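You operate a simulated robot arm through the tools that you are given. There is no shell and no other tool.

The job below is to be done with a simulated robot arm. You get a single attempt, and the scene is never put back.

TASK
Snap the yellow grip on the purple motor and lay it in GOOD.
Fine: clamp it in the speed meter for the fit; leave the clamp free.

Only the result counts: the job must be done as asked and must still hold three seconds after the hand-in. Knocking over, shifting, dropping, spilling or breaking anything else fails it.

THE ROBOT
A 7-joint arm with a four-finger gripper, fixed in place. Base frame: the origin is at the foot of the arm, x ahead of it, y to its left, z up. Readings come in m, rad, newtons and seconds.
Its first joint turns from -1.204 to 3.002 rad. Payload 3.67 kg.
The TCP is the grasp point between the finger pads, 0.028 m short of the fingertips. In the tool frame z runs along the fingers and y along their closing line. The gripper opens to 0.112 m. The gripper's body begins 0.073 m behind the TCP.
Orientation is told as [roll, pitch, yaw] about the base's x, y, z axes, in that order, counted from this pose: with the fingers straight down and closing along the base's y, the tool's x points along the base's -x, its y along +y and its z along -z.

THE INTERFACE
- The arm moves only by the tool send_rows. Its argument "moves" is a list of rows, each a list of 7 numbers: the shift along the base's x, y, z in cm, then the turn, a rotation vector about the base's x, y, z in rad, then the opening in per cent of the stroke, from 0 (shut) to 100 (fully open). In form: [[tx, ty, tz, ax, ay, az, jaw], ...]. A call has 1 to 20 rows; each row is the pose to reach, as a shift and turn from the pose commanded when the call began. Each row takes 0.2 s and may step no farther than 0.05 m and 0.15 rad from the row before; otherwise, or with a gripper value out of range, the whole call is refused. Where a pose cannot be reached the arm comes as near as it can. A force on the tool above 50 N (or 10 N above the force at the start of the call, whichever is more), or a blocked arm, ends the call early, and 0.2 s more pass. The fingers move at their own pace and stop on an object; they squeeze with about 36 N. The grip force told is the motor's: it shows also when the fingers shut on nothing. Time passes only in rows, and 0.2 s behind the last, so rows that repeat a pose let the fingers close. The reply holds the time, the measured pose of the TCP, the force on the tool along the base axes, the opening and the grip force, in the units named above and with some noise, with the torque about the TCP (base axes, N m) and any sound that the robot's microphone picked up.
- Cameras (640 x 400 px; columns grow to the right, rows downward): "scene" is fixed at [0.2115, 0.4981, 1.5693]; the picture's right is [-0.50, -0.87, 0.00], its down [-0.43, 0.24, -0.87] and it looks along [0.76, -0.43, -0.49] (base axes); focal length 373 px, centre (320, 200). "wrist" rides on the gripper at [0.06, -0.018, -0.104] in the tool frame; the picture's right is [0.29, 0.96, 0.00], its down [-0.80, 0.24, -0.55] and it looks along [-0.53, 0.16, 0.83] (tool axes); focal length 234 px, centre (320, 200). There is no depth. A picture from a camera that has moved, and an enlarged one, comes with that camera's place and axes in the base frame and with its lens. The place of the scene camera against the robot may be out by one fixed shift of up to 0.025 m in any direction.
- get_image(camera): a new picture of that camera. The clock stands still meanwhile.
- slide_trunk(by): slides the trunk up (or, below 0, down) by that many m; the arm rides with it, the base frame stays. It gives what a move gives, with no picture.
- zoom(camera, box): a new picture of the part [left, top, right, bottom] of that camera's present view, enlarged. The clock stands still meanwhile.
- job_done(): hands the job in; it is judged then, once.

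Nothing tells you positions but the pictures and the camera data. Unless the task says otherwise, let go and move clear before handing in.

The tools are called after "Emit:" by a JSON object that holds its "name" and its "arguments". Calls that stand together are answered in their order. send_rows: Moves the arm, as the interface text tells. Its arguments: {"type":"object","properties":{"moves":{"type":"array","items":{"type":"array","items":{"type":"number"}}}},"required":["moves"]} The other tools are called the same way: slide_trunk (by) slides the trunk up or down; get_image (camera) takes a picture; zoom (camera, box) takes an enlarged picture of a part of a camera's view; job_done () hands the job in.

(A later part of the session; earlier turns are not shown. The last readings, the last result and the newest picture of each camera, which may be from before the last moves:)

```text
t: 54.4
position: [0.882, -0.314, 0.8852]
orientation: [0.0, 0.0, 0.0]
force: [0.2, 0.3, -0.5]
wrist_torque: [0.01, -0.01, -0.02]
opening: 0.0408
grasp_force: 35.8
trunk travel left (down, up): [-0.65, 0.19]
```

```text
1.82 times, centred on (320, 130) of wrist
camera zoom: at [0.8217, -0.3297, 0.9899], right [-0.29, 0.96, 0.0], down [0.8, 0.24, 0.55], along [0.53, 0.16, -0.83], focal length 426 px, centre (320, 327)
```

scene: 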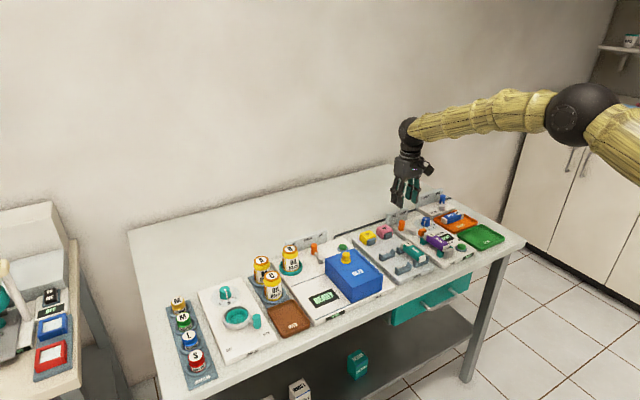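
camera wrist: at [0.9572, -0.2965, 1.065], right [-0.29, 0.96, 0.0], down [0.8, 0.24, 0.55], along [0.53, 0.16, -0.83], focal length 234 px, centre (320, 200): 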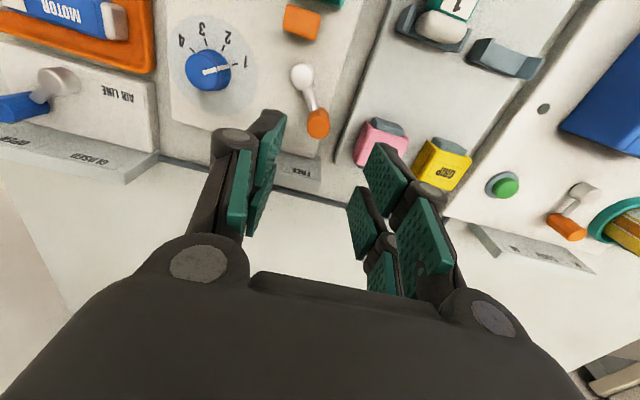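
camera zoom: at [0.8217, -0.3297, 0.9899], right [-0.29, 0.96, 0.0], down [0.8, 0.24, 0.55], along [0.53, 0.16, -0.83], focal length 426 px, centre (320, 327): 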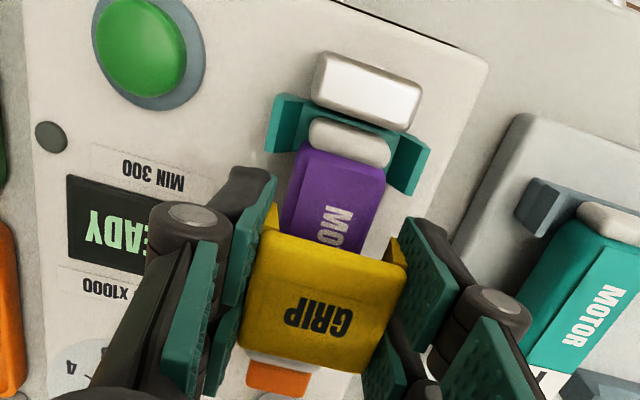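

Still free; I'll correct y by −1.5 mm and continue.

Emit:
{"name": "send_rows", "arguments": {"moves": [[0, -0.15, 0, 0, 0, 0, 25], [0, -0.15, -0.3, 0, 0, 0, 25], [0, -0.15, -0.3, 0, 0, 0, 25]]}}

Emit:
{"name": "send_rows", "arguments": {"moves": [[0, 0, -0.3, 0, 0, 0, 25], [0, 0, -0.3, 0, 0, 0, 25]]}}

Emit:
{"name": "send_rows", "arguments": {"moves": [[0, 0, -0.3, 0, 0, 0, 25], [0, 0, -0.3, 0, 0, 0, 25]]}}

Emit:
{"name": "zoom", "arguments": {"camera": "scene", "box": [410, 210, 470, 265]}}

```text
t: 55.2
position: [0.8827, -0.3152, 0.8836]
orientation: [0.0, 0.0, 0.001]
force: [-0.2, -0.8, 0.1]
wrist_torque: [0.01, -0.05, -0.01]
opening: 0.0406
grasp_force: 35.4
trunk travel left (down, up): [-0.65, 0.19]
```

```text
t: 55.8
position: [0.8818, -0.3162, 0.8796]
orientation: [0.0, 0.001, 0.0]
force: [-0.1, -1.1, 0.4]
wrist_torque: [-0.04, -0.03, 0.01]
opening: 0.0409
grasp_force: 35.6
trunk travel left (down, up): [-0.65, 0.19]
```

```text
t: 56.4
position: [0.8821, -0.3162, 0.8768]
orientation: [0.0, 0.0, 0.0]
force: [0.1, 0.0, 0.0]
wrist_torque: [-0.01, 0.0, -0.01]
opening: 0.0409
grasp_force: 36.5
trunk travel left (down, up): [-0.65, 0.19]
```

```text
7.27 times, centred on (440, 238) of scene
camera zoom: at [0.2115, 0.4981, 1.5693], right [-0.5, -0.87, 0.0], down [-0.43, 0.24, -0.87], along [0.76, -0.43, -0.49], focal length 2714 px, centre (-553, -73)
```

zoom: 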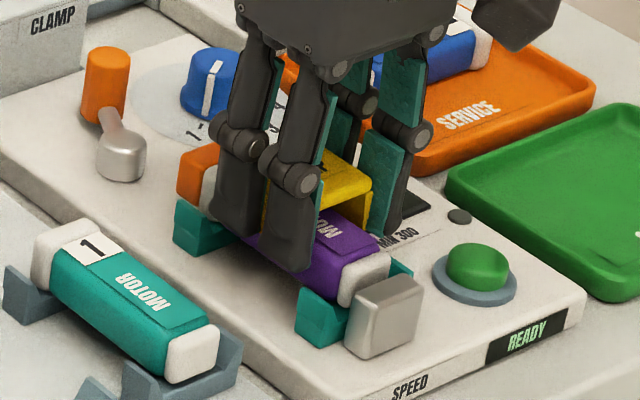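

Prongs are sliding alongside the motor with no resistance. Continuing down.

Emit:
{"name": "send_rows", "arguments": {"moves": [[0, 0, -0.3, 0, 0, 0, 25], [0, 0, -0.3, 0, 0, 0, 25]]}}

Emit:
{"name": "send_rows", "arguments": {"moves": [[0, 0, -0.2, 0, 0, 0, 25], [0, 0, -0.2, 0, 0, 0, 25]]}}

Emit:
{"name": "send_rows", "arguments": {"moves": [[0, 0, -0.2, 0, 0, 0, 25], [0, 0, -0.2, 0, 0, 0, 25]]}}

Emit:
{"name": "zoom", "arguments": {"camera": "scene", "box": [410, 210, 470, 265]}}

```text
t: 57.0
position: [0.882, -0.3159, 0.8749]
orientation: [0.0, 0.0, -0.001]
force: [-0.9, -0.6, -0.2]
wrist_torque: [0.0, 0.0, 0.0]
opening: 0.0409
grasp_force: 36.1
trunk travel left (down, up): [-0.65, 0.19]
```

```text
t: 57.6
position: [0.882, -0.3171, 0.8717]
orientation: [0.0, 0.0, -0.001]
force: [-0.7, 0.7, 0.0]
wrist_torque: [0.0, -0.03, -0.01]
opening: 0.0409
grasp_force: 36.3
trunk travel left (down, up): [-0.65, 0.19]
```

```text
t: 58.2
position: [0.8824, -0.3173, 0.8701]
orientation: [0.001, 0.0, 0.0]
force: [-0.4, 0.6, 0.0]
wrist_torque: [0.0, 0.0, 0.0]
opening: 0.0406
grasp_force: 36.1
trunk travel left (down, up): [-0.65, 0.19]
```

```text
7.27 times, centred on (440, 238) of scene
camera zoom: at [0.2115, 0.4981, 1.5693], right [-0.5, -0.87, 0.0], down [-0.43, 0.24, -0.87], along [0.76, -0.43, -0.49], focal length 2714 px, centre (-553, -73)
```

zoom: 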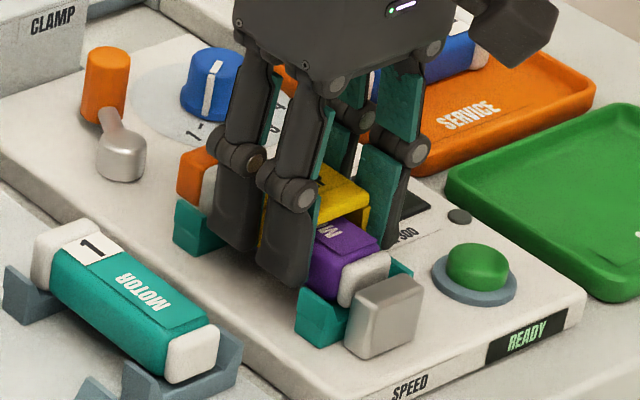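

Still no contact; y has drifted ~1.5 mm, so I'll correct and carry on.

Emit:
{"name": "send_rows", "arguments": {"moves": [[0, 0.1, -0.1, 0, 0, 0, 25], [0, 0.1, -0.2, 0, 0, 0, 25], [0, 0.1, -0.2, 0, 0, 0, 25]]}}

Emit:
{"name": "send_rows", "arguments": {"moves": [[0, 0, -0.2, 0, 0, 0, 25], [0, 0, -0.2, 0, 0, 0, 25]]}}

Emit:
{"name": "send_rows", "arguments": {"moves": [[0, 0, -0.2, 0, 0, 0, 25], [0, 0, -0.2, 0, 0, 0, 25]]}}

Emit:
{"name": "zoom", "arguments": {"camera": "scene", "box": [410, 210, 470, 265]}}

Emit:
{"name": "zoom", "arguments": {"camera": "wrist", "box": [220, 20, 420, 240]}}

```text
t: 59.0
position: [0.8814, -0.3145, 0.8676]
orientation: [0.001, -0.001, 0.0]
force: [0.7, -0.2, -0.9]
wrist_torque: [0.02, 0.02, -0.03]
opening: 0.0407
grasp_force: 35.9
trunk travel left (down, up): [-0.65, 0.19]
```

```text
t: 59.6
position: [0.882, -0.3151, 0.8658]
orientation: [0.001, -0.001, 0.001]
force: [0.2, -1.0, -0.4]
wrist_torque: [0.02, -0.04, 0.01]
opening: 0.041
grasp_force: 36.1
trunk travel left (down, up): [-0.65, 0.19]
```

```text
t: 60.2
position: [0.8815, -0.3165, 0.8652]
orientation: [0.0, -0.002, -0.001]
force: [0.6, -3.3, 7.2]
wrist_torque: [-0.09, 0.03, -0.03]
opening: 0.041
grasp_force: 35.7
trunk travel left (down, up): [-0.65, 0.19]
```

```text
7.27 times, centred on (440, 238) of scene
camera zoom: at [0.2115, 0.4981, 1.5693], right [-0.5, -0.87, 0.0], down [-0.43, 0.24, -0.87], along [0.76, -0.43, -0.49], focal length 2714 px, centre (-553, -73)
```

zoom: 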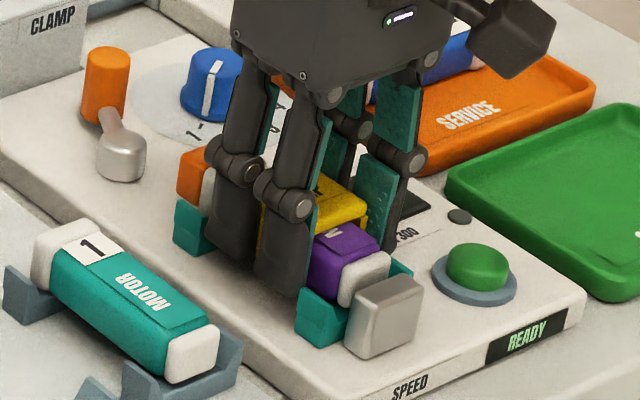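

```text
1.82 times, centred on (320, 130) of wrist
camera zoom: at [0.821, -0.3315, 0.9694], right [-0.29, 0.96, 0.0], down [0.8, 0.24, 0.56], along [0.53, 0.16, -0.83], focal length 426 px, centre (320, 327)
```

zoom: 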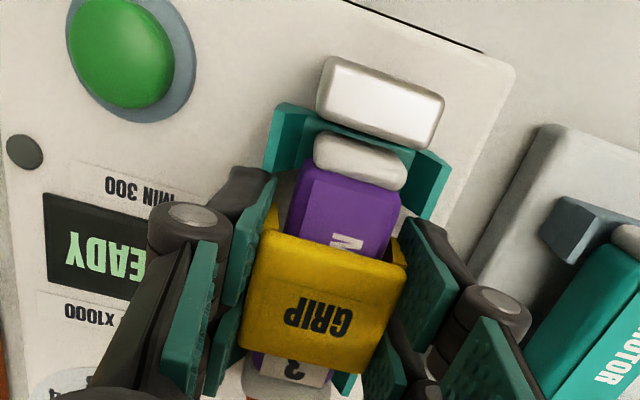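

Contact begins at z≈0.865 with 7 N. I'll press further and listen for the snap.

Emit:
{"name": "send_rows", "arguments": {"moves": [[0, 0, -0.2, 0, 0, 0, 25], [0, 0, -0.2, 0, 0, 0, 25]]}}

Emit:
{"name": "send_rows", "arguments": {"moves": [[0, 0, -0.2, 0, 0, 0, 25], [0, 0, -0.2, 0, 0, 0, 25]]}}

Emit:
{"name": "zoom", "arguments": {"camera": "scene", "box": [410, 210, 470, 265]}}

```text
t: 60.8
position: [0.8824, -0.3151, 0.8646]
orientation: [-0.001, -0.004, -0.002]
force: [3.0, -6.3, 23.5]
wrist_torque: [-0.15, 0.06, 0.0]
opening: 0.0408
grasp_force: 35.8
trunk travel left (down, up): [-0.65, 0.19]
```

```text
t: 61.4
position: [0.8812, -0.3148, 0.8648]
orientation: [0.0, -0.007, -0.001]
force: [9.9, -11.9, 41.8]
wrist_torque: [-0.35, -0.12, 0.01]
opening: 0.0411
grasp_force: 35.9
trunk travel left (down, up): [-0.65, 0.19]
```

```text
7.27 times, centred on (440, 238) of scene
camera zoom: at [0.2115, 0.4981, 1.5693], right [-0.5, -0.87, 0.0], down [-0.43, 0.24, -0.87], along [0.76, -0.43, -0.49], focal length 2714 px, centre (-553, -73)
```

zoom: 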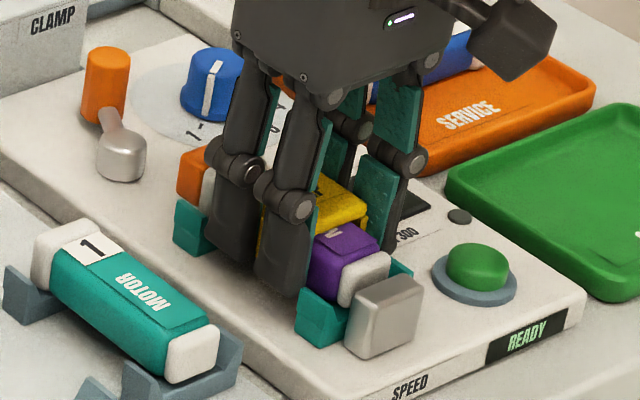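

At 42 N it doesn't go further, and the torque shows the clip's top pressing on the motor centre — but my squeezing may be stopping the side walls from spreading. I'll unload, release, and check, then press on top with closed fingers.

Emit:
{"name": "send_rows", "arguments": {"moves": [[0, 0, 0.3, 0, 0, 0, 25], [0, 0, 0.5, 0, 0, 0, 25], [0, 0, 0.5, 0, 0, 0, 40], [0, 0, 0.5, 0, 0, 0, 50], [0, 0, 0.5, 0, 0, 0, 50], [0, 0, 3, 0, 0, 0, 50], [0, 0, 6, 0, 0, 0, 50], [0, 0, 9, 0, 0, 0, 70], [0, 0, 9, 0, 0, 0, 100], [0, 0, 9, 0, 0, 0, 100]]}}

Emit:
{"name": "zoom", "arguments": {"camera": "scene", "box": [410, 210, 470, 265]}}

Emit:
{"name": "zoom", "arguments": {"camera": "wrist", "box": [270, 60, 370, 200]}}

```text
t: 63.6
position: [0.8802, -0.3152, 0.9502]
orientation: [0.0, -0.001, 0.0]
force: [0.0, -0.6, 0.2]
wrist_torque: [0.0, -0.02, -0.01]
opening: 0.1119
grasp_force: 0.1
trunk travel left (down, up): [-0.65, 0.19]
```

```text
7.27 times, centred on (440, 238) of scene
camera zoom: at [0.2115, 0.4981, 1.5693], right [-0.5, -0.87, 0.0], down [-0.43, 0.24, -0.87], along [0.76, -0.43, -0.49], focal length 2714 px, centre (-553, -73)
```

zoom: 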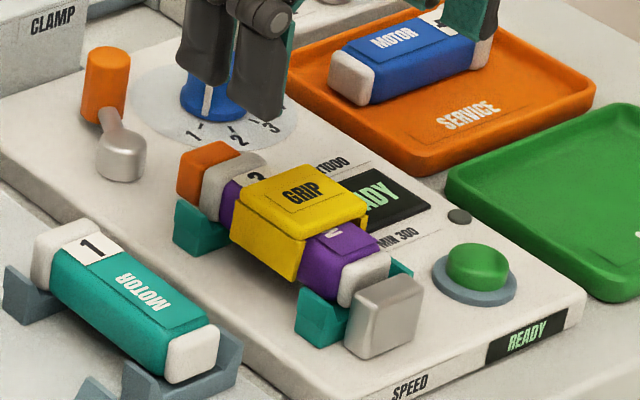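

```text
2.86 times, centred on (320, 130) of wrist
camera zoom: at [0.8205, -0.3312, 1.0551], right [-0.29, 0.96, 0.0], down [0.8, 0.24, 0.55], along [0.53, 0.16, -0.83], focal length 669 px, centre (320, 400)
```

zoom: 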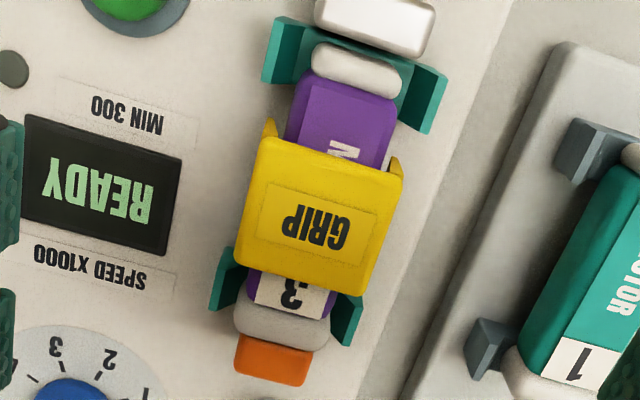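

The grip sits on the motor centred. I'll close the jaws and press down on its top to make sure it snaps.

Emit:
{"name": "send_rows", "arguments": {"moves": [[0.1, 0.05, 0, 0, 0, 0, 50], [0.1, 0.05, 0, 0, 0, 0, 0], [0.1, 0.05, 0, 0, 0, 0, 0], [0.1, 0.05, 0, 0, 0, 0, 0], [0.1, 0.05, -2.5, 0, 0, 0, 0], [0.1, 0.05, -4.8, 0, 0, 0, 0], [0.1, 0.05, -4.8, 0, 0, 0, 0]]}}

Emit:
{"name": "send_rows", "arguments": {"moves": [[0, 0, -0.3, 0, 0, 0, 0], [0, 0, -0.5, 0, 0, 0, 0], [0, 0, -0.5, 0, 0, 0, 0]]}}

Emit:
{"name": "send_rows", "arguments": {"moves": [[0, 0, -0.2, 0, 0, 0, 0], [0, 0, -0.2, 0, 0, 0, 0]]}}

Emit:
{"name": "zoom", "arguments": {"camera": "scene", "box": [410, 210, 470, 265]}}

```text
t: 65.2
position: [0.8837, -0.313, 0.9016]
orientation: [0.001, 0.001, 0.001]
force: [-0.1, -0.5, -0.2]
wrist_torque: [-0.04, 0.01, 0.02]
opening: 0.0
grasp_force: 35.8
trunk travel left (down, up): [-0.65, 0.19]
```

```text
t: 66.0
position: [0.8834, -0.3137, 0.8969]
orientation: [0.0, 0.0, -0.001]
force: [-0.4, -0.1, 1.2]
wrist_torque: [0.0, -0.02, -0.01]
opening: 0.0
grasp_force: 35.8
trunk travel left (down, up): [-0.65, 0.19]
```

```text
t: 66.6
position: [0.8844, -0.314, 0.8949]
orientation: [0.0, -0.003, 0.0]
force: [0.1, -0.1, 0.1]
wrist_torque: [0.0, 0.02, -0.02]
opening: 0.0
grasp_force: 35.8
trunk travel left (down, up): [-0.65, 0.19]
```

```text
7.27 times, centred on (440, 238) of scene
camera zoom: at [0.2115, 0.4981, 1.5693], right [-0.5, -0.87, 0.0], down [-0.43, 0.24, -0.87], along [0.76, -0.43, -0.49], focal length 2714 px, centre (-553, -73)
```

zoom: 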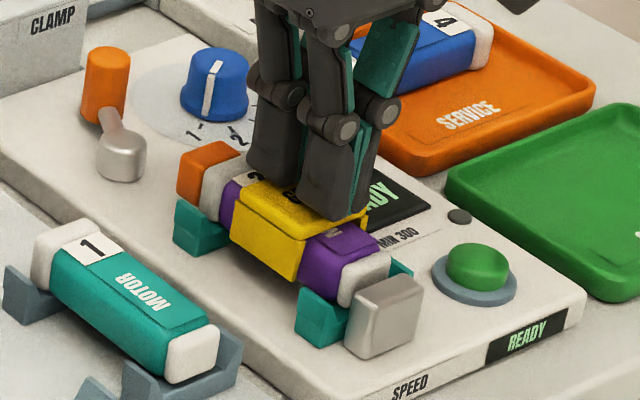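

Just above contact. Continuing to press.

Emit:
{"name": "send_rows", "arguments": {"moves": [[0, 0, -0.2, 0, 0, 0, 0], [0, 0, -0.2, 0, 0, 0, 0]]}}

Emit:
{"name": "send_rows", "arguments": {"moves": [[0, 0, -0.2, 0, 0, 0, 0], [0, 0, -0.2, 0, 0, 0, 0]]}}

Emit:
{"name": "send_rows", "arguments": {"moves": [[0, 0, -0.2, 0, 0, 0, 0], [0, 0, -0.2, 0, 0, 0, 0]]}}

```text
t: 67.2
position: [0.8826, -0.3137, 0.8929]
orientation: [-0.001, -0.001, 0.001]
force: [-0.3, -0.5, -0.3]
wrist_torque: [0.0, 0.02, 0.0]
opening: 0.0
grasp_force: 36.0
trunk travel left (down, up): [-0.65, 0.19]
```

```text
t: 67.8
position: [0.8821, -0.3145, 0.8909]
orientation: [0.0, 0.001, 0.0]
force: [-0.1, 1.1, 0.9]
wrist_torque: [-0.01, -0.02, 0.0]
opening: 0.0061
grasp_force: 36.0
trunk travel left (down, up): [-0.65, 0.19]
```

```text
t: 68.4
position: [0.8818, -0.3142, 0.8908]
orientation: [-0.001, -0.004, -0.001]
force: [3.3, -1.2, 13.2]
wrist_torque: [-0.02, -0.11, 0.01]
opening: 0.0059
grasp_force: 36.1
trunk travel left (down, up): [-0.65, 0.19]
```

Contact with 13 N. Pressing more.

Emit:
{"name": "send_rows", "arguments": {"moves": [[0, 0, -0.2, 0, 0, 0, 0], [0, 0, -0.2, 0, 0, 0, 0]]}}

Emit:
{"name": "zoom", "arguments": {"camera": "scene", "box": [410, 210, 470, 265]}}

Emit:
{"name": "zoom", "arguments": {"camera": "wrist", "box": [270, 60, 370, 220]}}

```text
t: 69.0
position: [0.8832, -0.3136, 0.8908]
orientation: [-0.001, -0.005, 0.001]
force: [5.6, -2.6, 31.2]
wrist_torque: [-0.11, -0.15, 0.0]
opening: 0.0059
grasp_force: 36.1
trunk travel left (down, up): [-0.65, 0.19]
```

```text
7.27 times, centred on (440, 238) of scene
camera zoom: at [0.2115, 0.4981, 1.5693], right [-0.5, -0.87, 0.0], down [-0.43, 0.24, -0.87], along [0.76, -0.43, -0.49], focal length 2714 px, centre (-553, -73)
```

zoom: 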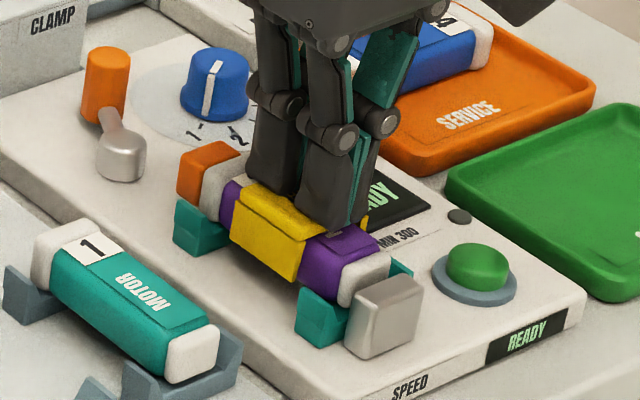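

```text
2.50 times, centred on (320, 140) of wrist
camera zoom: at [0.8213, -0.33, 0.9946], right [-0.29, 0.96, 0.0], down [0.79, 0.24, 0.56], along [0.53, 0.16, -0.83], focal length 585 px, centre (320, 350)
```

zoom: 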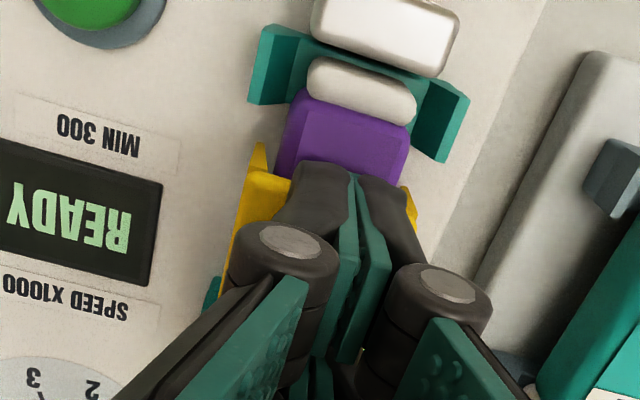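

31 N and no click or motion; pressing to just under the limit.

Emit:
{"name": "send_rows", "arguments": {"moves": [[0, 0, -0.15, 0, 0, 0, 0], [0, 0, -0.15, 0, 0, 0, 0], [0, 0, -0.15, 0, 0, 0, 0]]}}

Emit:
{"name": "send_rows", "arguments": {"moves": [[0, 0, 0.5, 0, 0, 0, 0], [0, 0, 1.5, 0, 0, 0, 0], [0, 0, 5, 0, 0, 0, 0], [-2, 0, 8, 0, 0, 0, 40], [-2, 0, 8, 0, 0, 0, 100], [-2, 0, 8, 0, 0, 0, 100]]}}

Emit:
{"name": "zoom", "arguments": {"camera": "scene", "box": [420, 220, 460, 255]}}

Emit:
{"name": "zoom", "arguments": {"camera": "wrist", "box": [270, 60, 370, 200]}}

```text
t: 69.8
position: [0.8826, -0.3144, 0.8907]
orientation: [0.0, -0.008, 0.0]
force: [-7.0, 0.9, 19.7]
wrist_torque: [0.0, 0.3, -0.02]
opening: 0.0061
grasp_force: 35.3
trunk travel left (down, up): [-0.65, 0.19]
stopped in row 3: the force on the tool passed its limit at 50 N (the readings are from after the stop); the commanded pose is now the measured one
```

```text
t: 71.2
position: [0.8652, -0.3141, 0.9676]
orientation: [-0.001, -0.005, 0.001]
force: [-0.3, -0.9, 0.0]
wrist_torque: [0.0, -0.01, 0.04]
opening: 0.112
grasp_force: 0.0
trunk travel left (down, up): [-0.65, 0.19]
```

```text
11.43 times, centred on (440, 238) of scene
camera zoom: at [0.2115, 0.4981, 1.5693], right [-0.5, -0.87, 0.0], down [-0.43, 0.24, -0.87], along [0.76, -0.43, -0.49], focal length 4264 px, centre (-1051, -229)
```

zoom: 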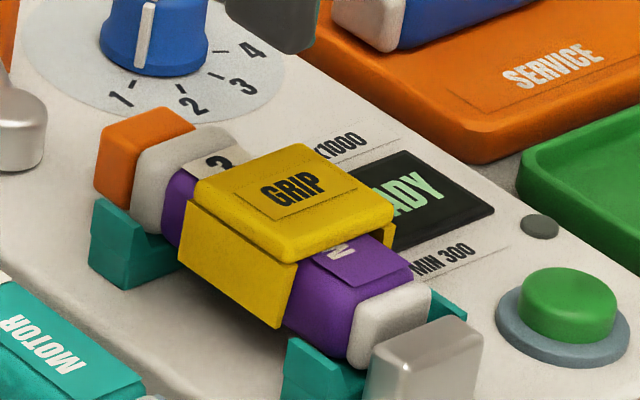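

```text
2.86 times, centred on (320, 130) of wrist
camera zoom: at [0.804, -0.3308, 1.0711], right [-0.29, 0.96, 0.0], down [0.79, 0.24, 0.56], along [0.53, 0.16, -0.83], focal length 669 px, centre (320, 400)
```

zoom: 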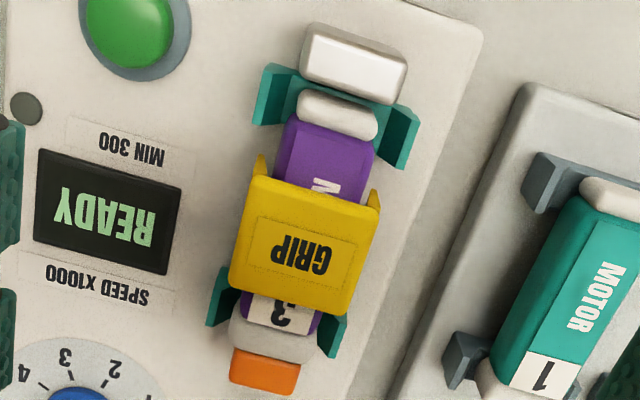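

The clip now sits flush on the motor. To verify the snap, I'll grasp the grip's sides and pull up gently while the motor is still clamped.

Emit:
{"name": "send_rows", "arguments": {"moves": [[1.65, -0.05, 0, 0, 0, 0, 50], [1.65, -0.05, 0, 0, 0.005, 0, 50], [1.65, -0.05, -4, 0, 0.005, 0, 50], [1.65, -0.05, -7.5, 0, 0.005, 0, 50], [1.65, -0.05, -10.4, 0, 0.005, 0, 50], [1.65, -0.05, -10.4, 0, 0.005, 0, 50], [1.65, -0.05, -10.4, 0, 0.005, 0, 25], [1.65, -0.05, -10.4, 0, 0.005, 0, 25], [1.65, -0.05, -10.4, 0, 0.005, 0, 25]]}}

Emit:
{"name": "send_rows", "arguments": {"moves": [[0, 0, 0.2, 0, 0, 0, 25], [0, 0, 0.2, 0, 0, 0, 25]]}}

Emit:
{"name": "send_rows", "arguments": {"moves": [[0, 0, 0.2, 0, 0, 0, 25], [0, 0, 0.2, 0, 0, 0, 25]]}}

Emit:
{"name": "zoom", "arguments": {"camera": "scene", "box": [410, 210, 470, 265]}}

```text
t: 73.2
position: [0.881, -0.3163, 0.8629]
orientation: [0.0, 0.001, 0.001]
force: [3.1, -5.8, 2.2]
wrist_torque: [-0.1, -0.03, -0.01]
opening: 0.0408
grasp_force: 35.9
trunk travel left (down, up): [-0.65, 0.19]
```

```text
t: 73.8
position: [0.8801, -0.3148, 0.8627]
orientation: [-0.001, 0.004, 0.0]
force: [4.0, -4.9, -8.5]
wrist_torque: [-0.11, -0.18, -0.01]
opening: 0.0407
grasp_force: 35.8
trunk travel left (down, up): [-0.65, 0.19]
```

```text
t: 74.5
position: [0.8804, -0.3149, 0.8662]
orientation: [0.0, 0.001, 0.0]
force: [0.4, 0.0, 0.2]
wrist_torque: [0.03, -0.02, -0.01]
opening: 0.0407
grasp_force: 35.9
trunk travel left (down, up): [-0.65, 0.19]
```

```text
7.27 times, centred on (440, 238) of scene
camera zoom: at [0.2115, 0.4981, 1.5693], right [-0.5, -0.87, 0.0], down [-0.43, 0.24, -0.87], along [0.76, -0.43, -0.49], focal length 2714 px, centre (-553, -73)
```

zoom: 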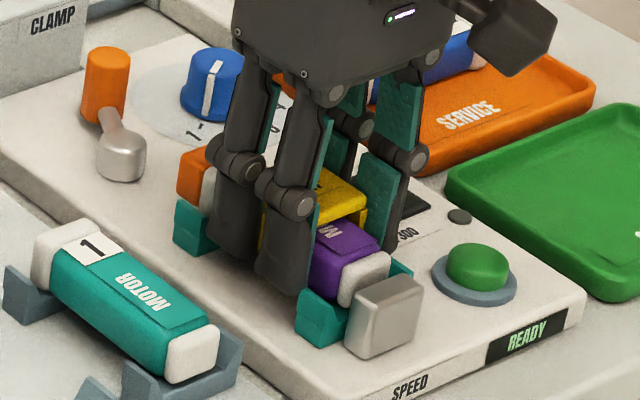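

The pull resisted ~8.5 N, then let go. I need to see whether the grip came off or the motor lifted.

Emit:
{"name": "zoom", "arguments": {"camera": "scene", "box": [425, 225, 460, 255]}}

Emit:
{"name": "zoom", "arguments": {"camera": "wrist", "box": [240, 20, 400, 220]}}

```text
13.33 times, centred on (442, 240) of scene
camera zoom: at [0.2115, 0.4981, 1.5693], right [-0.5, -0.87, 0.0], down [-0.43, 0.24, -0.87], along [0.76, -0.43, -0.49], focal length 4975 px, centre (-1313, -333)
```

zoom: 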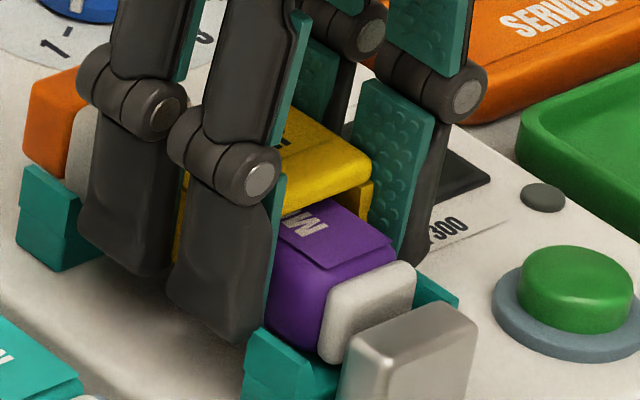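

```text
2.00 times, centred on (320, 120) of wrist
camera zoom: at [0.8201, -0.3308, 0.9712], right [-0.29, 0.96, 0.0], down [0.8, 0.24, 0.55], along [0.53, 0.16, -0.83], focal length 468 px, centre (320, 360)
```

zoom: 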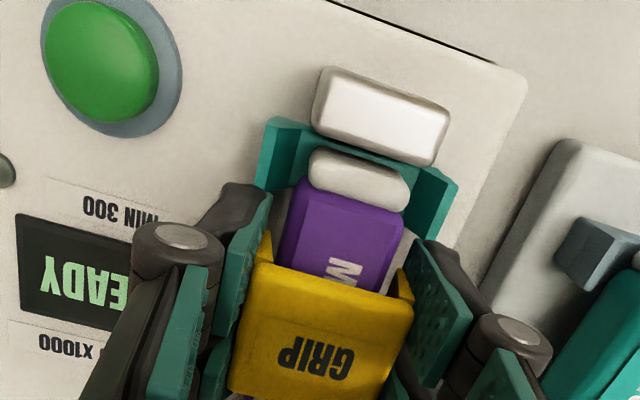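

Not conclusive from this view; I'll raise 1.2 cm slowly and look again.

Emit:
{"name": "send_rows", "arguments": {"moves": [[0, 0, 0.4, 0, 0, 0, 25], [0, 0, 0.8, 0, 0, 0, 25], [0, 0, 1.2, 0, 0, 0, 25], [0, 0, 1.2, 0, 0, 0, 25]]}}

Emit:
{"name": "zoom", "arguments": {"camera": "scene", "box": [425, 225, 460, 255]}}

Emit:
{"name": "zoom", "arguments": {"camera": "wrist", "box": [240, 20, 400, 220]}}

```text
t: 75.5
position: [0.8801, -0.3162, 0.8795]
orientation: [-0.001, 0.001, 0.001]
force: [0.0, 0.1, -0.4]
wrist_torque: [-0.01, 0.01, 0.01]
opening: 0.0406
grasp_force: 35.8
trunk travel left (down, up): [-0.65, 0.19]
```

```text
13.33 times, centred on (442, 240) of scene
camera zoom: at [0.2115, 0.4981, 1.5693], right [-0.5, -0.87, 0.0], down [-0.43, 0.24, -0.87], along [0.76, -0.43, -0.49], focal length 4975 px, centre (-1313, -333)
```

zoom: 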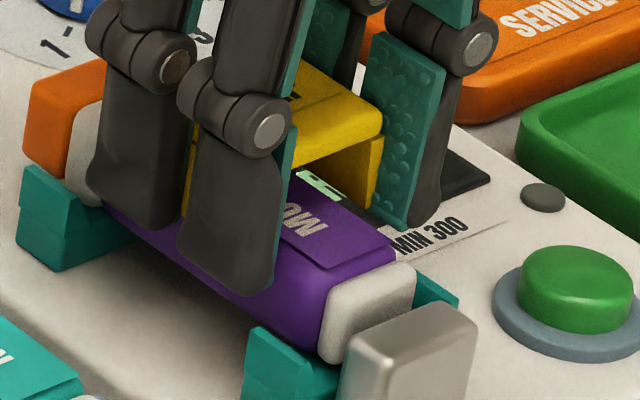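

```text
2.00 times, centred on (320, 120) of wrist
camera zoom: at [0.8204, -0.3315, 0.9842], right [-0.29, 0.96, 0.0], down [0.8, 0.24, 0.55], along [0.53, 0.16, -0.83], focal length 468 px, centre (320, 360)
```

zoom: 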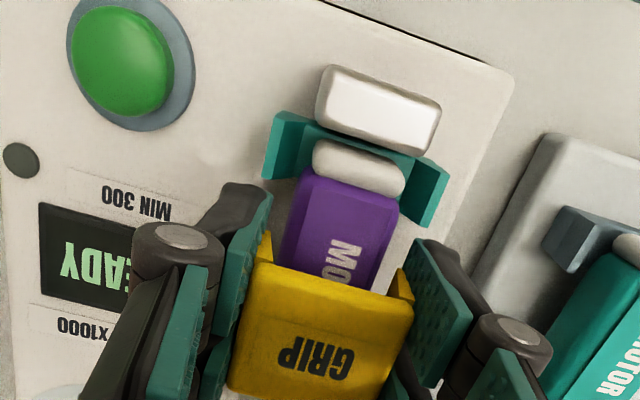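

The grip came off while the motor stayed clamped; the abrupt release after real retention suggests it had latched and I pulled it off. I'll press it back on, centred, and this time not pull against the clamp.

Emit:
{"name": "send_rows", "arguments": {"moves": [[0.1, 0.1, -0.5, 0, 0, 0, 25], [0.1, 0.1, -1, 0, 0, 0, 25], [0.1, 0.1, -1.3, 0, 0, 0, 25], [0.1, 0.1, -1.3, 0, 0, 0, 25]]}}

Emit:
{"name": "send_rows", "arguments": {"moves": [[0, 0, -0.2, 0, 0, 0, 25], [0, 0, -0.2, 0, 0, 0, 25]]}}

Emit:
{"name": "send_rows", "arguments": {"moves": [[0, 0, -0.1, 0, 0, 0, 25], [0, 0, -0.1, 0, 0, 0, 25]]}}

Emit:
{"name": "send_rows", "arguments": {"moves": [[0, 0, -0.1, 0, 0, 0, 25], [0, 0, -0.1, 0, 0, 0, 25]]}}

```text
t: 76.5
position: [0.8826, -0.3133, 0.8661]
orientation: [0.0, 0.0, -0.001]
force: [0.2, -0.2, -0.4]
wrist_torque: [0.01, -0.02, 0.01]
opening: 0.0409
grasp_force: 35.7
trunk travel left (down, up): [-0.65, 0.19]
```

```text
t: 77.0
position: [0.882, -0.3139, 0.8644]
orientation: [0.001, -0.001, 0.0]
force: [0.1, -0.7, -0.3]
wrist_torque: [0.02, 0.05, 0.01]
opening: 0.0406
grasp_force: 35.9
trunk travel left (down, up): [-0.65, 0.19]
```

```text
t: 77.7
position: [0.8811, -0.3139, 0.8637]
orientation: [0.001, 0.001, 0.0]
force: [0.5, -0.1, -0.2]
wrist_torque: [0.02, 0.01, 0.0]
opening: 0.0408
grasp_force: 35.8
trunk travel left (down, up): [-0.65, 0.19]
```

```text
t: 78.2
position: [0.8813, -0.3153, 0.8623]
orientation: [0.0, -0.001, 0.0]
force: [1.6, -7.8, 7.2]
wrist_torque: [-0.06, 0.03, 0.06]
opening: 0.0406
grasp_force: 36.0
trunk travel left (down, up): [-0.65, 0.19]
```

Contact again, with the motor nudging the clip toward −y, so I'll shift 1 mm that way and keep pressing.

Emit:
{"name": "send_rows", "arguments": {"moves": [[0, -0.1, 0, 0, 0, 0, 25], [0, -0.1, -0.1, 0, 0, 0, 25], [0, -0.1, -0.1, 0, 0, 0, 25]]}}

Emit:
{"name": "send_rows", "arguments": {"moves": [[0, 0, -0.1, 0, 0, 0, 25], [0, 0, -0.2, 0, 0, 0, 25], [0, 0, -0.2, 0, 0, 0, 25]]}}

Emit:
{"name": "send_rows", "arguments": {"moves": [[0, 0, -0.1, 0, 0, 0, 25], [0, 0, -0.1, 0, 0, 0, 25], [0, 0, -0.1, 0, 0, 0, 25]]}}

```text
t: 79.0
position: [0.8816, -0.3155, 0.8634]
orientation: [-0.001, -0.003, 0.0]
force: [2.4, -5.3, 14.1]
wrist_torque: [-0.06, -0.05, -0.02]
opening: 0.0408
grasp_force: 35.8
trunk travel left (down, up): [-0.65, 0.19]
```

```text
t: 79.8
position: [0.8819, -0.3151, 0.8635]
orientation: [-0.002, -0.004, 0.002]
force: [8.6, -7.0, 29.2]
wrist_torque: [-0.13, -0.14, -0.03]
opening: 0.0405
grasp_force: 36.0
trunk travel left (down, up): [-0.65, 0.19]
```

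```text
t: 80.7
position: [0.881, -0.3156, 0.8622]
orientation: [-0.001, -0.005, 0.001]
force: [15.9, -12.5, 42.2]
wrist_torque: [-0.38, -0.41, -0.02]
opening: 0.0406
grasp_force: 36.4
trunk travel left (down, up): [-0.65, 0.19]
```

Pressed to 42 N while held. Now I'll unload, release, and press once more on top with closed fingers.

Emit:
{"name": "send_rows", "arguments": {"moves": [[0, 0, 0.2, 0, 0, 0, 25], [0, 0, 0.4, 0, 0, 0, 25], [0, 0, 0.5, 0, 0, 0, 25], [0, 0, 0.5, 0, 0, 0, 40], [0, 0, 0.5, 0, 0, 0, 50], [0, 0, 0.5, 0, 0, 0, 50], [0, 0.1, 3, 0, 0, 0, 50], [0, 0.1, 6, 0, 0, 0, 50], [0, 0.1, 6, 0, 0, 0, 0], [0, 0.1, 6, 0, 0, 0, 0], [0, 0.1, 6, 0, 0, 0, 0]]}}

Emit:
{"name": "zoom", "arguments": {"camera": "scene", "box": [420, 220, 460, 255]}}

```text
t: 83.0
position: [0.8827, -0.3143, 0.9193]
orientation: [0.001, 0.001, 0.0]
force: [0.4, 0.6, -0.2]
wrist_torque: [-0.01, 0.01, 0.01]
opening: 0.0
grasp_force: 35.1
trunk travel left (down, up): [-0.65, 0.19]
```

```text
11.43 times, centred on (440, 238) of scene
camera zoom: at [0.2115, 0.4981, 1.5693], right [-0.5, -0.87, 0.0], down [-0.43, 0.24, -0.87], along [0.76, -0.43, -0.49], focal length 4264 px, centre (-1051, -229)
```

zoom: 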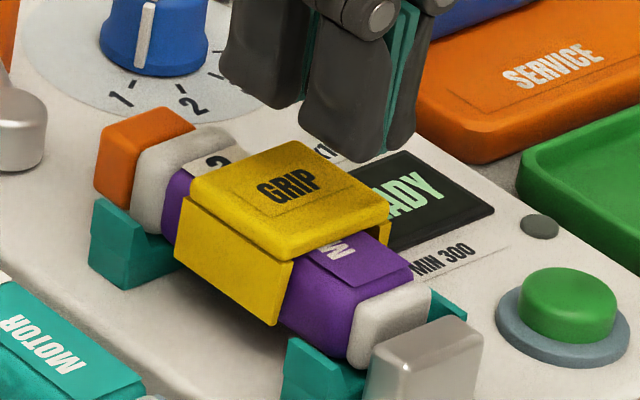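

Compared with the earlier image, the clip is ~2 mm higher now, so the top press was what seated it. Pressing on top again.

Emit:
{"name": "send_rows", "arguments": {"moves": [[0, 0, -1, 0, 0, 0, 0], [0, 0, -2, 0, 0, 0, 0], [0, 0, -2, 0, 0, 0, 0]]}}

Emit:
{"name": "send_rows", "arguments": {"moves": [[0, 0, -0.3, 0, 0, 0, 0], [0, 0, -0.5, 0, 0, 0, 0], [0, 0, -0.5, 0, 0, 0, 0]]}}

Emit:
{"name": "send_rows", "arguments": {"moves": [[0, 0, -0.15, 0, 0, 0, 0], [0, 0, -0.15, 0, 0, 0, 0]]}}

Emit:
{"name": "send_rows", "arguments": {"moves": [[0, 0, -0.15, 0, 0, 0, 0], [0, 0, -0.15, 0, 0, 0, 0]]}}

Emit:
{"name": "send_rows", "arguments": {"moves": [[0, 0, -0.15, 0, 0, 0, 0], [0, 0, -0.15, 0, 0, 0, 0]]}}

```text
t: 83.8
position: [0.8824, -0.3147, 0.8982]
orientation: [-0.001, 0.0, 0.001]
force: [0.1, -1.0, 0.1]
wrist_torque: [-0.02, 0.02, 0.01]
opening: 0.0
grasp_force: 35.8
trunk travel left (down, up): [-0.65, 0.19]
```

```text
t: 84.7
position: [0.8817, -0.3138, 0.8938]
orientation: [0.0, -0.001, 0.0]
force: [-1.2, -0.4, 0.8]
wrist_torque: [-0.02, -0.02, -0.01]
opening: 0.0
grasp_force: 35.4
trunk travel left (down, up): [-0.65, 0.19]
```

```text
t: 85.2
position: [0.882, -0.3139, 0.8922]
orientation: [0.0, 0.0, 0.0]
force: [-0.6, -0.2, -0.2]
wrist_torque: [-0.01, -0.03, -0.02]
opening: 0.0001
grasp_force: 36.0
trunk travel left (down, up): [-0.65, 0.19]
```

```text
t: 85.8
position: [0.8822, -0.3135, 0.8909]
orientation: [0.001, 0.0, 0.0]
force: [-0.1, 0.2, 3.9]
wrist_torque: [-0.02, -0.02, -0.01]
opening: 0.0058
grasp_force: 35.4
trunk travel left (down, up): [-0.65, 0.19]
```

```text
t: 86.5
position: [0.8805, -0.3125, 0.8917]
orientation: [0.0, -0.001, 0.002]
force: [2.7, 0.1, 13.6]
wrist_torque: [0.03, -0.1, -0.01]
opening: 0.0063
grasp_force: 35.4
trunk travel left (down, up): [-0.65, 0.19]
```

Contact at the same height; pressing up toward 45–50 N.

Emit:
{"name": "send_rows", "arguments": {"moves": [[0, 0, -0.2, 0, 0, 0, 0], [0, 0, -0.2, 0, 0, 0, 0]]}}

Emit:
{"name": "send_rows", "arguments": {"moves": [[0, 0, -0.1, 0, 0, 0, 0], [0, 0, -0.1, 0, 0, 0, 0]]}}

Emit:
{"name": "send_rows", "arguments": {"moves": [[0, 0, -0.1, 0, 0, 0, 0], [0, 0, -0.1, 0, 0, 0, 0]]}}

Emit:
{"name": "zoom", "arguments": {"camera": "scene", "box": [420, 220, 460, 255]}}

```text
t: 87.0
position: [0.881, -0.3135, 0.8907]
orientation: [-0.002, -0.004, 0.0]
force: [7.0, -0.6, 27.4]
wrist_torque: [-0.02, -0.27, 0.03]
opening: 0.006
grasp_force: 35.5
trunk travel left (down, up): [-0.65, 0.19]
```

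```text
t: 87.7
position: [0.881, -0.3119, 0.8908]
orientation: [-0.003, -0.005, 0.001]
force: [13.1, -3.0, 42.6]
wrist_torque: [-0.08, -0.48, 0.02]
opening: 0.0058
grasp_force: 35.7
trunk travel left (down, up): [-0.65, 0.19]
```

```text
t: 88.2
position: [0.8816, -0.3141, 0.8895]
orientation: [0.0, -0.007, 0.0]
force: [14.5, -1.4, 49.2]
wrist_torque: [-0.05, -0.56, 0.0]
opening: 0.0061
grasp_force: 35.9
trunk travel left (down, up): [-0.65, 0.19]
```

```text
11.43 times, centred on (440, 238) of scene
camera zoom: at [0.2115, 0.4981, 1.5693], right [-0.5, -0.87, 0.0], down [-0.43, 0.24, -0.87], along [0.76, -0.43, -0.49], focal length 4264 px, centre (-1051, -229)
```

zoom: 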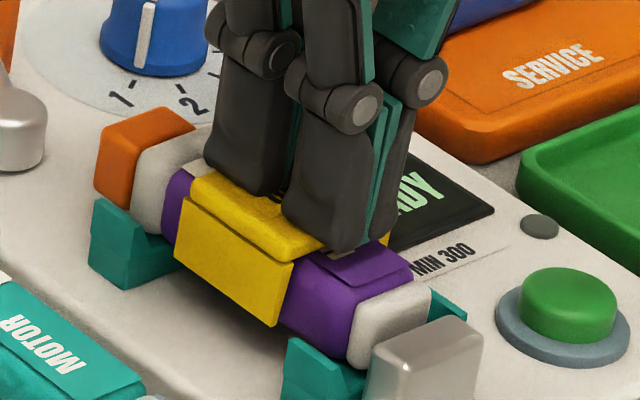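

49 N reached. I'll retract and compare the clip's height with the earlier pictures.

Emit:
{"name": "send_rows", "arguments": {"moves": [[0, 0, 0.3, 0, 0, 0, 0], [0, 0, 0.8, 0, 0, 0, 0], [0, 0, 4, 0, 0, 0, 0], [-2, 0, 8, 0, 0, 0, 40], [-2, 0, 8, 0, 0, 0, 100], [-2, 0, 8, 0, 0, 0, 100]]}}

Emit:
{"name": "zoom", "arguments": {"camera": "scene", "box": [420, 220, 460, 255]}}

Emit:
{"name": "zoom", "arguments": {"camera": "wrist", "box": [270, 60, 370, 200]}}

```text
t: 89.7
position: [0.8616, -0.3119, 0.9654]
orientation: [-0.001, 0.001, -0.001]
force: [-0.1, 0.8, 0.2]
wrist_torque: [0.02, -0.02, -0.02]
opening: 0.112
grasp_force: 0.1
trunk travel left (down, up): [-0.65, 0.19]
```

```text
11.43 times, centred on (440, 238) of scene
camera zoom: at [0.2115, 0.4981, 1.5693], right [-0.5, -0.87, 0.0], down [-0.43, 0.24, -0.87], along [0.76, -0.43, -0.49], focal length 4264 px, centre (-1051, -229)
```

zoom: 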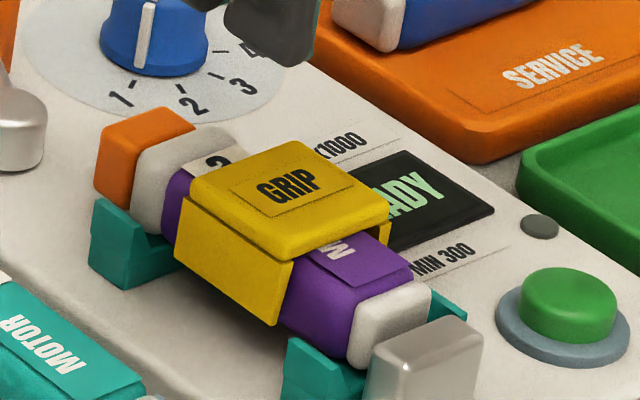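

```text
2.86 times, centred on (320, 130) of wrist
camera zoom: at [0.8023, -0.3284, 1.0695], right [-0.29, 0.96, 0.0], down [0.8, 0.24, 0.55], along [0.53, 0.16, -0.83], focal length 669 px, centre (320, 400)
```

zoom: 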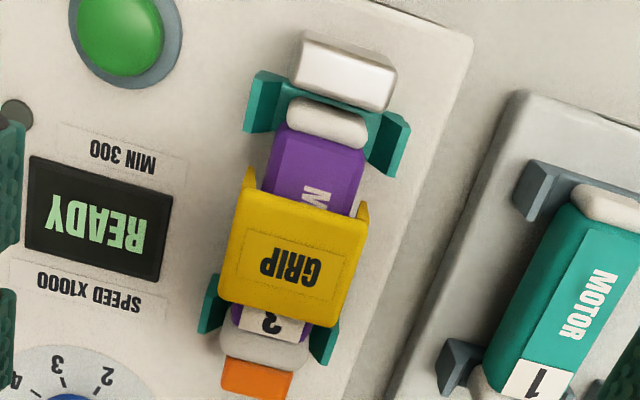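

The clip is at the same height as before. Let me look very closely for any gap between the clip and motor.

Emit:
{"name": "zoom", "arguments": {"camera": "scene", "box": [431, 230, 455, 252]}}

Emit:
{"name": "zoom", "arguments": {"camera": "scene", "box": [384, 225, 404, 245]}}

Emit:
{"name": "zoom", "arguments": {"camera": "wrist", "box": [295, 100, 345, 180]}}

```text
16.00 times, centred on (443, 241) of scene
camera zoom: at [0.2115, 0.4981, 1.5693], right [-0.5, -0.87, 0.0], down [-0.43, 0.24, -0.87], along [0.76, -0.43, -0.49], focal length 5970 px, centre (-1648, -456)
```

zoom: 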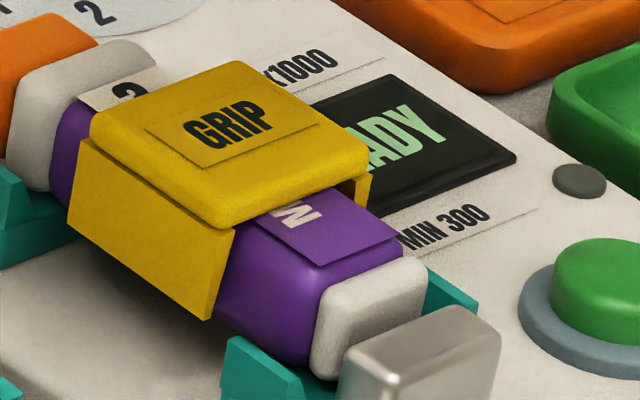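

```text
16.00 times, centred on (394, 235) of scene
camera zoom: at [0.2115, 0.4981, 1.5693], right [-0.5, -0.87, 0.0], down [-0.43, 0.24, -0.87], along [0.76, -0.43, -0.49], focal length 5970 px, centre (-864, -360)
```

zoom: 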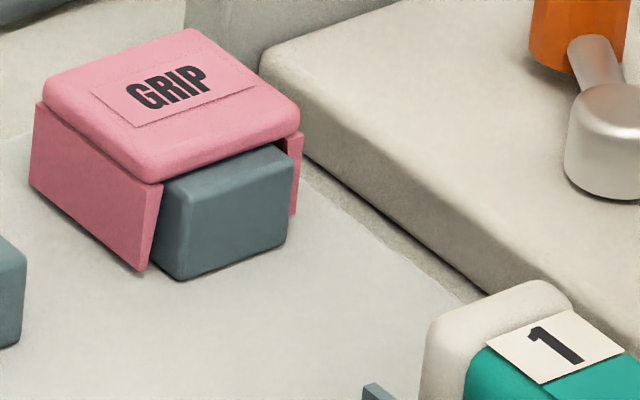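

```text
5.00 times, centred on (320, 140) of wrist
camera zoom: at [0.8023, -0.3284, 1.0695], right [-0.29, 0.96, 0.0], down [0.8, 0.24, 0.55], along [0.53, 0.16, -0.83], focal length 1171 px, centre (320, 500)
```

zoom: 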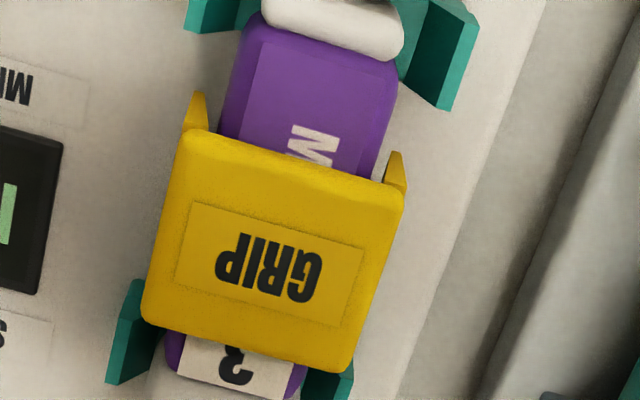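

Geometrically it's flush. I want to double-check that the clamp lever is fully at CLAMP, so I'll look at it from above.

Emit:
{"name": "send_rows", "arguments": {"moves": [[3, 0, 1, 0, 0, 0, 100], [6, 0, 1, 0, 0, 0, 100], [9, 0, 1, 0, 0, 0, 100], [10, 0, 1, 0, 0, 0, 100], [10, 0, 1, 0, 0, 0, 100]]}}

Emit:
{"name": "zoom", "arguments": {"camera": "wrist", "box": [240, 40, 400, 220]}}

Emit:
{"name": "zoom", "arguments": {"camera": "wrist", "box": [280, 20, 360, 110]}}

Emit:
{"name": "zoom", "arguments": {"camera": "scene", "box": [395, 200, 445, 245]}}

```text
t: 90.8
position: [0.9628, -0.3144, 0.9743]
orientation: [0.002, 0.0, -0.001]
force: [-0.3, 0.5, 0.5]
wrist_torque: [0.02, 0.01, 0.03]
opening: 0.1121
grasp_force: 0.1
trunk travel left (down, up): [-0.65, 0.19]
```

```text
2.22 times, centred on (320, 130) of wrist
camera zoom: at [0.903, -0.3315, 1.0787], right [-0.29, 0.96, 0.0], down [0.8, 0.24, 0.55], along [0.53, 0.16, -0.83], focal length 520 px, centre (320, 356)
```

zoom: 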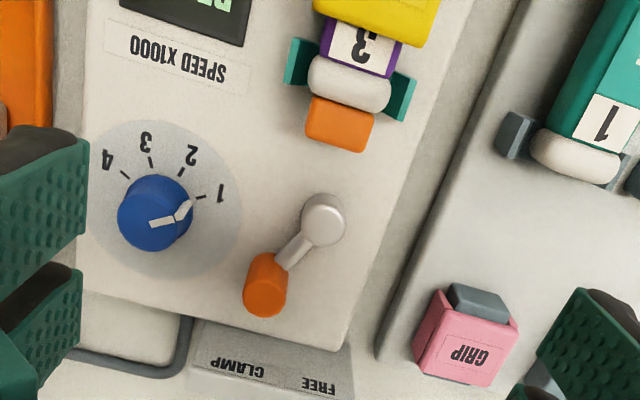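

```text
4.44 times, centred on (320, 65) of wrist
camera zoom: at [0.903, -0.3315, 1.0787], right [-0.29, 0.96, 0.0], down [0.8, 0.24, 0.55], along [0.53, 0.16, -0.83], focal length 1041 px, centre (320, 800)
```

zoom: 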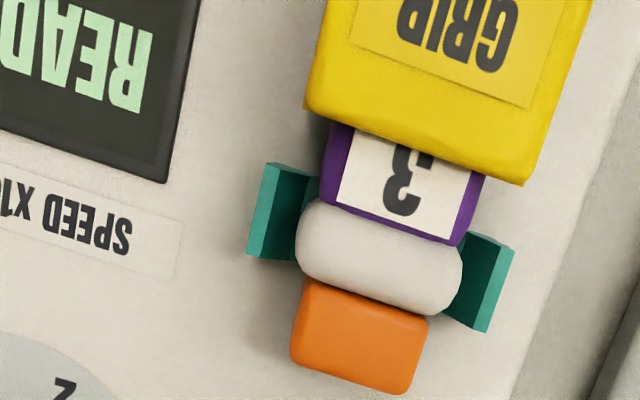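

```text
8.89 times, centred on (420, 222) of scene
camera zoom: at [0.2115, 0.4981, 1.5693], right [-0.5, -0.87, 0.0], down [-0.43, 0.24, -0.87], along [0.76, -0.43, -0.49], focal length 3317 px, centre (-569, 0)
```

zoom: 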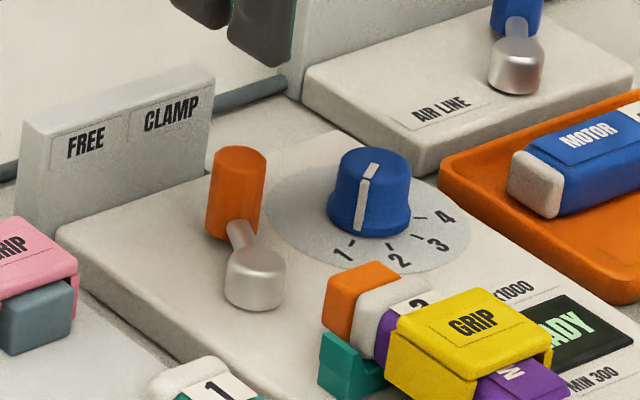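

The lever is clearly at CLAMP and the pad is tight on the cap. I'll do a gentle pull test (limited to ~5 N) to learn whether the clip is latched.

Emit:
{"name": "send_rows", "arguments": {"moves": [[-4, -0.1, 0, 0, 0, 0, 100], [-8.1, -0.1, 0, 0, 0, 0, 50], [-8.1, -0.1, -3, 0, 0, 0, 50], [-8.1, -0.1, -7, 0, 0, 0, 50], [-8.1, -0.1, -11, 0, 0, 0, 50], [-8.1, -0.1, -11, 0, 0, 0, 50], [-8.1, -0.1, -11, 0, 0, 0, 50]]}}

Emit:
{"name": "send_rows", "arguments": {"moves": [[0, 0, 0, 0, 0, 0, 35], [0, 0, 0, 0, 0, 0, 25], [0, 0, 0, 0, 0, 0, 25]]}}

Emit:
{"name": "send_rows", "arguments": {"moves": [[0, 0, 0.05, 0, 0, 0, 25], [0, 0, 0.05, 0, 0, 0, 25]]}}

Emit:
{"name": "send_rows", "arguments": {"moves": [[0, 0, 0.05, 0, 0, 0, 25], [0, 0, 0.05, 0, 0, 0, 25]]}}

```text
t: 92.5
position: [0.8815, -0.3152, 0.8622]
orientation: [0.001, 0.001, 0.0]
force: [0.7, -0.1, -0.7]
wrist_torque: [0.02, 0.01, 0.0]
opening: 0.056
grasp_force: 0.1
trunk travel left (down, up): [-0.65, 0.19]
```

```text
t: 93.2
position: [0.8813, -0.3163, 0.8626]
orientation: [0.0, 0.0, 0.0]
force: [-0.1, -1.1, -0.5]
wrist_torque: [0.02, 0.01, 0.03]
opening: 0.0407
grasp_force: 36.1
trunk travel left (down, up): [-0.65, 0.19]
```

```text
t: 93.8
position: [0.881, -0.316, 0.863]
orientation: [0.0, 0.002, 0.0]
force: [-1.1, -1.4, -7.1]
wrist_torque: [0.01, 0.0, 0.01]
opening: 0.0405
grasp_force: 35.9
trunk travel left (down, up): [-0.65, 0.19]
```

```text
t: 94.5
position: [0.8806, -0.3134, 0.8668]
orientation: [0.001, -0.001, 0.0]
force: [0.6, -0.4, -0.7]
wrist_torque: [0.03, -0.02, -0.03]
opening: 0.0407
grasp_force: 36.2
trunk travel left (down, up): [-0.65, 0.19]
```

It resisted ~7 N with no side force and then popped off again, so there is a real snap detent. I'll lift the clip a bit to inspect its shape.

Emit:
{"name": "send_rows", "arguments": {"moves": [[0, 0, 1, 0, 0, 0, 25], [0, 0, 3, 0, 0, 0, 25], [0, 0, 5, 0, 0, 0, 25], [0, 0, 5, 0, 0, 0, 25]]}}

Emit:
{"name": "zoom", "arguments": {"camera": "scene", "box": [431, 220, 461, 250]}}

Emit:
{"name": "zoom", "arguments": {"camera": "wrist", "box": [260, 60, 380, 220]}}

```text
t: 95.5
position: [0.8813, -0.316, 0.9145]
orientation: [-0.001, 0.002, 0.0]
force: [0.4, 0.1, -0.8]
wrist_torque: [-0.01, -0.01, -0.02]
opening: 0.0404
grasp_force: 36.1
trunk travel left (down, up): [-0.65, 0.19]
```

```text
13.33 times, centred on (446, 235) of scene
camera zoom: at [0.2115, 0.4981, 1.5693], right [-0.5, -0.87, 0.0], down [-0.43, 0.24, -0.87], along [0.76, -0.43, -0.49], focal length 4975 px, centre (-1360, -267)
```

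zoom: 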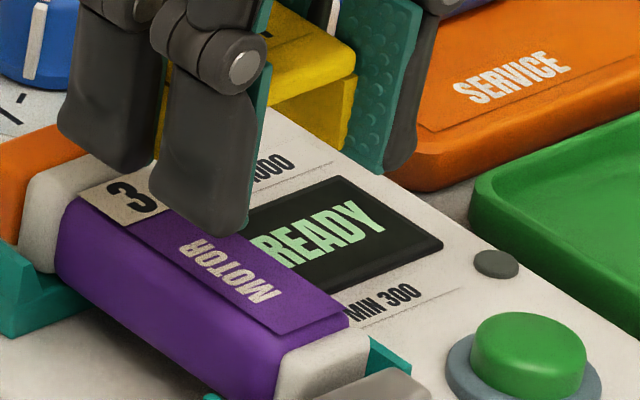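

```text
2.50 times, centred on (320, 140) of wrist
camera zoom: at [0.8217, -0.332, 1.0191], right [-0.29, 0.96, 0.0], down [0.8, 0.24, 0.55], along [0.53, 0.16, -0.83], focal length 585 px, centre (320, 350)
```

zoom: 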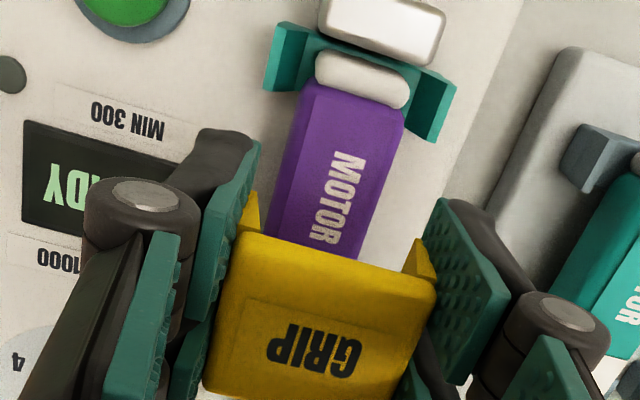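

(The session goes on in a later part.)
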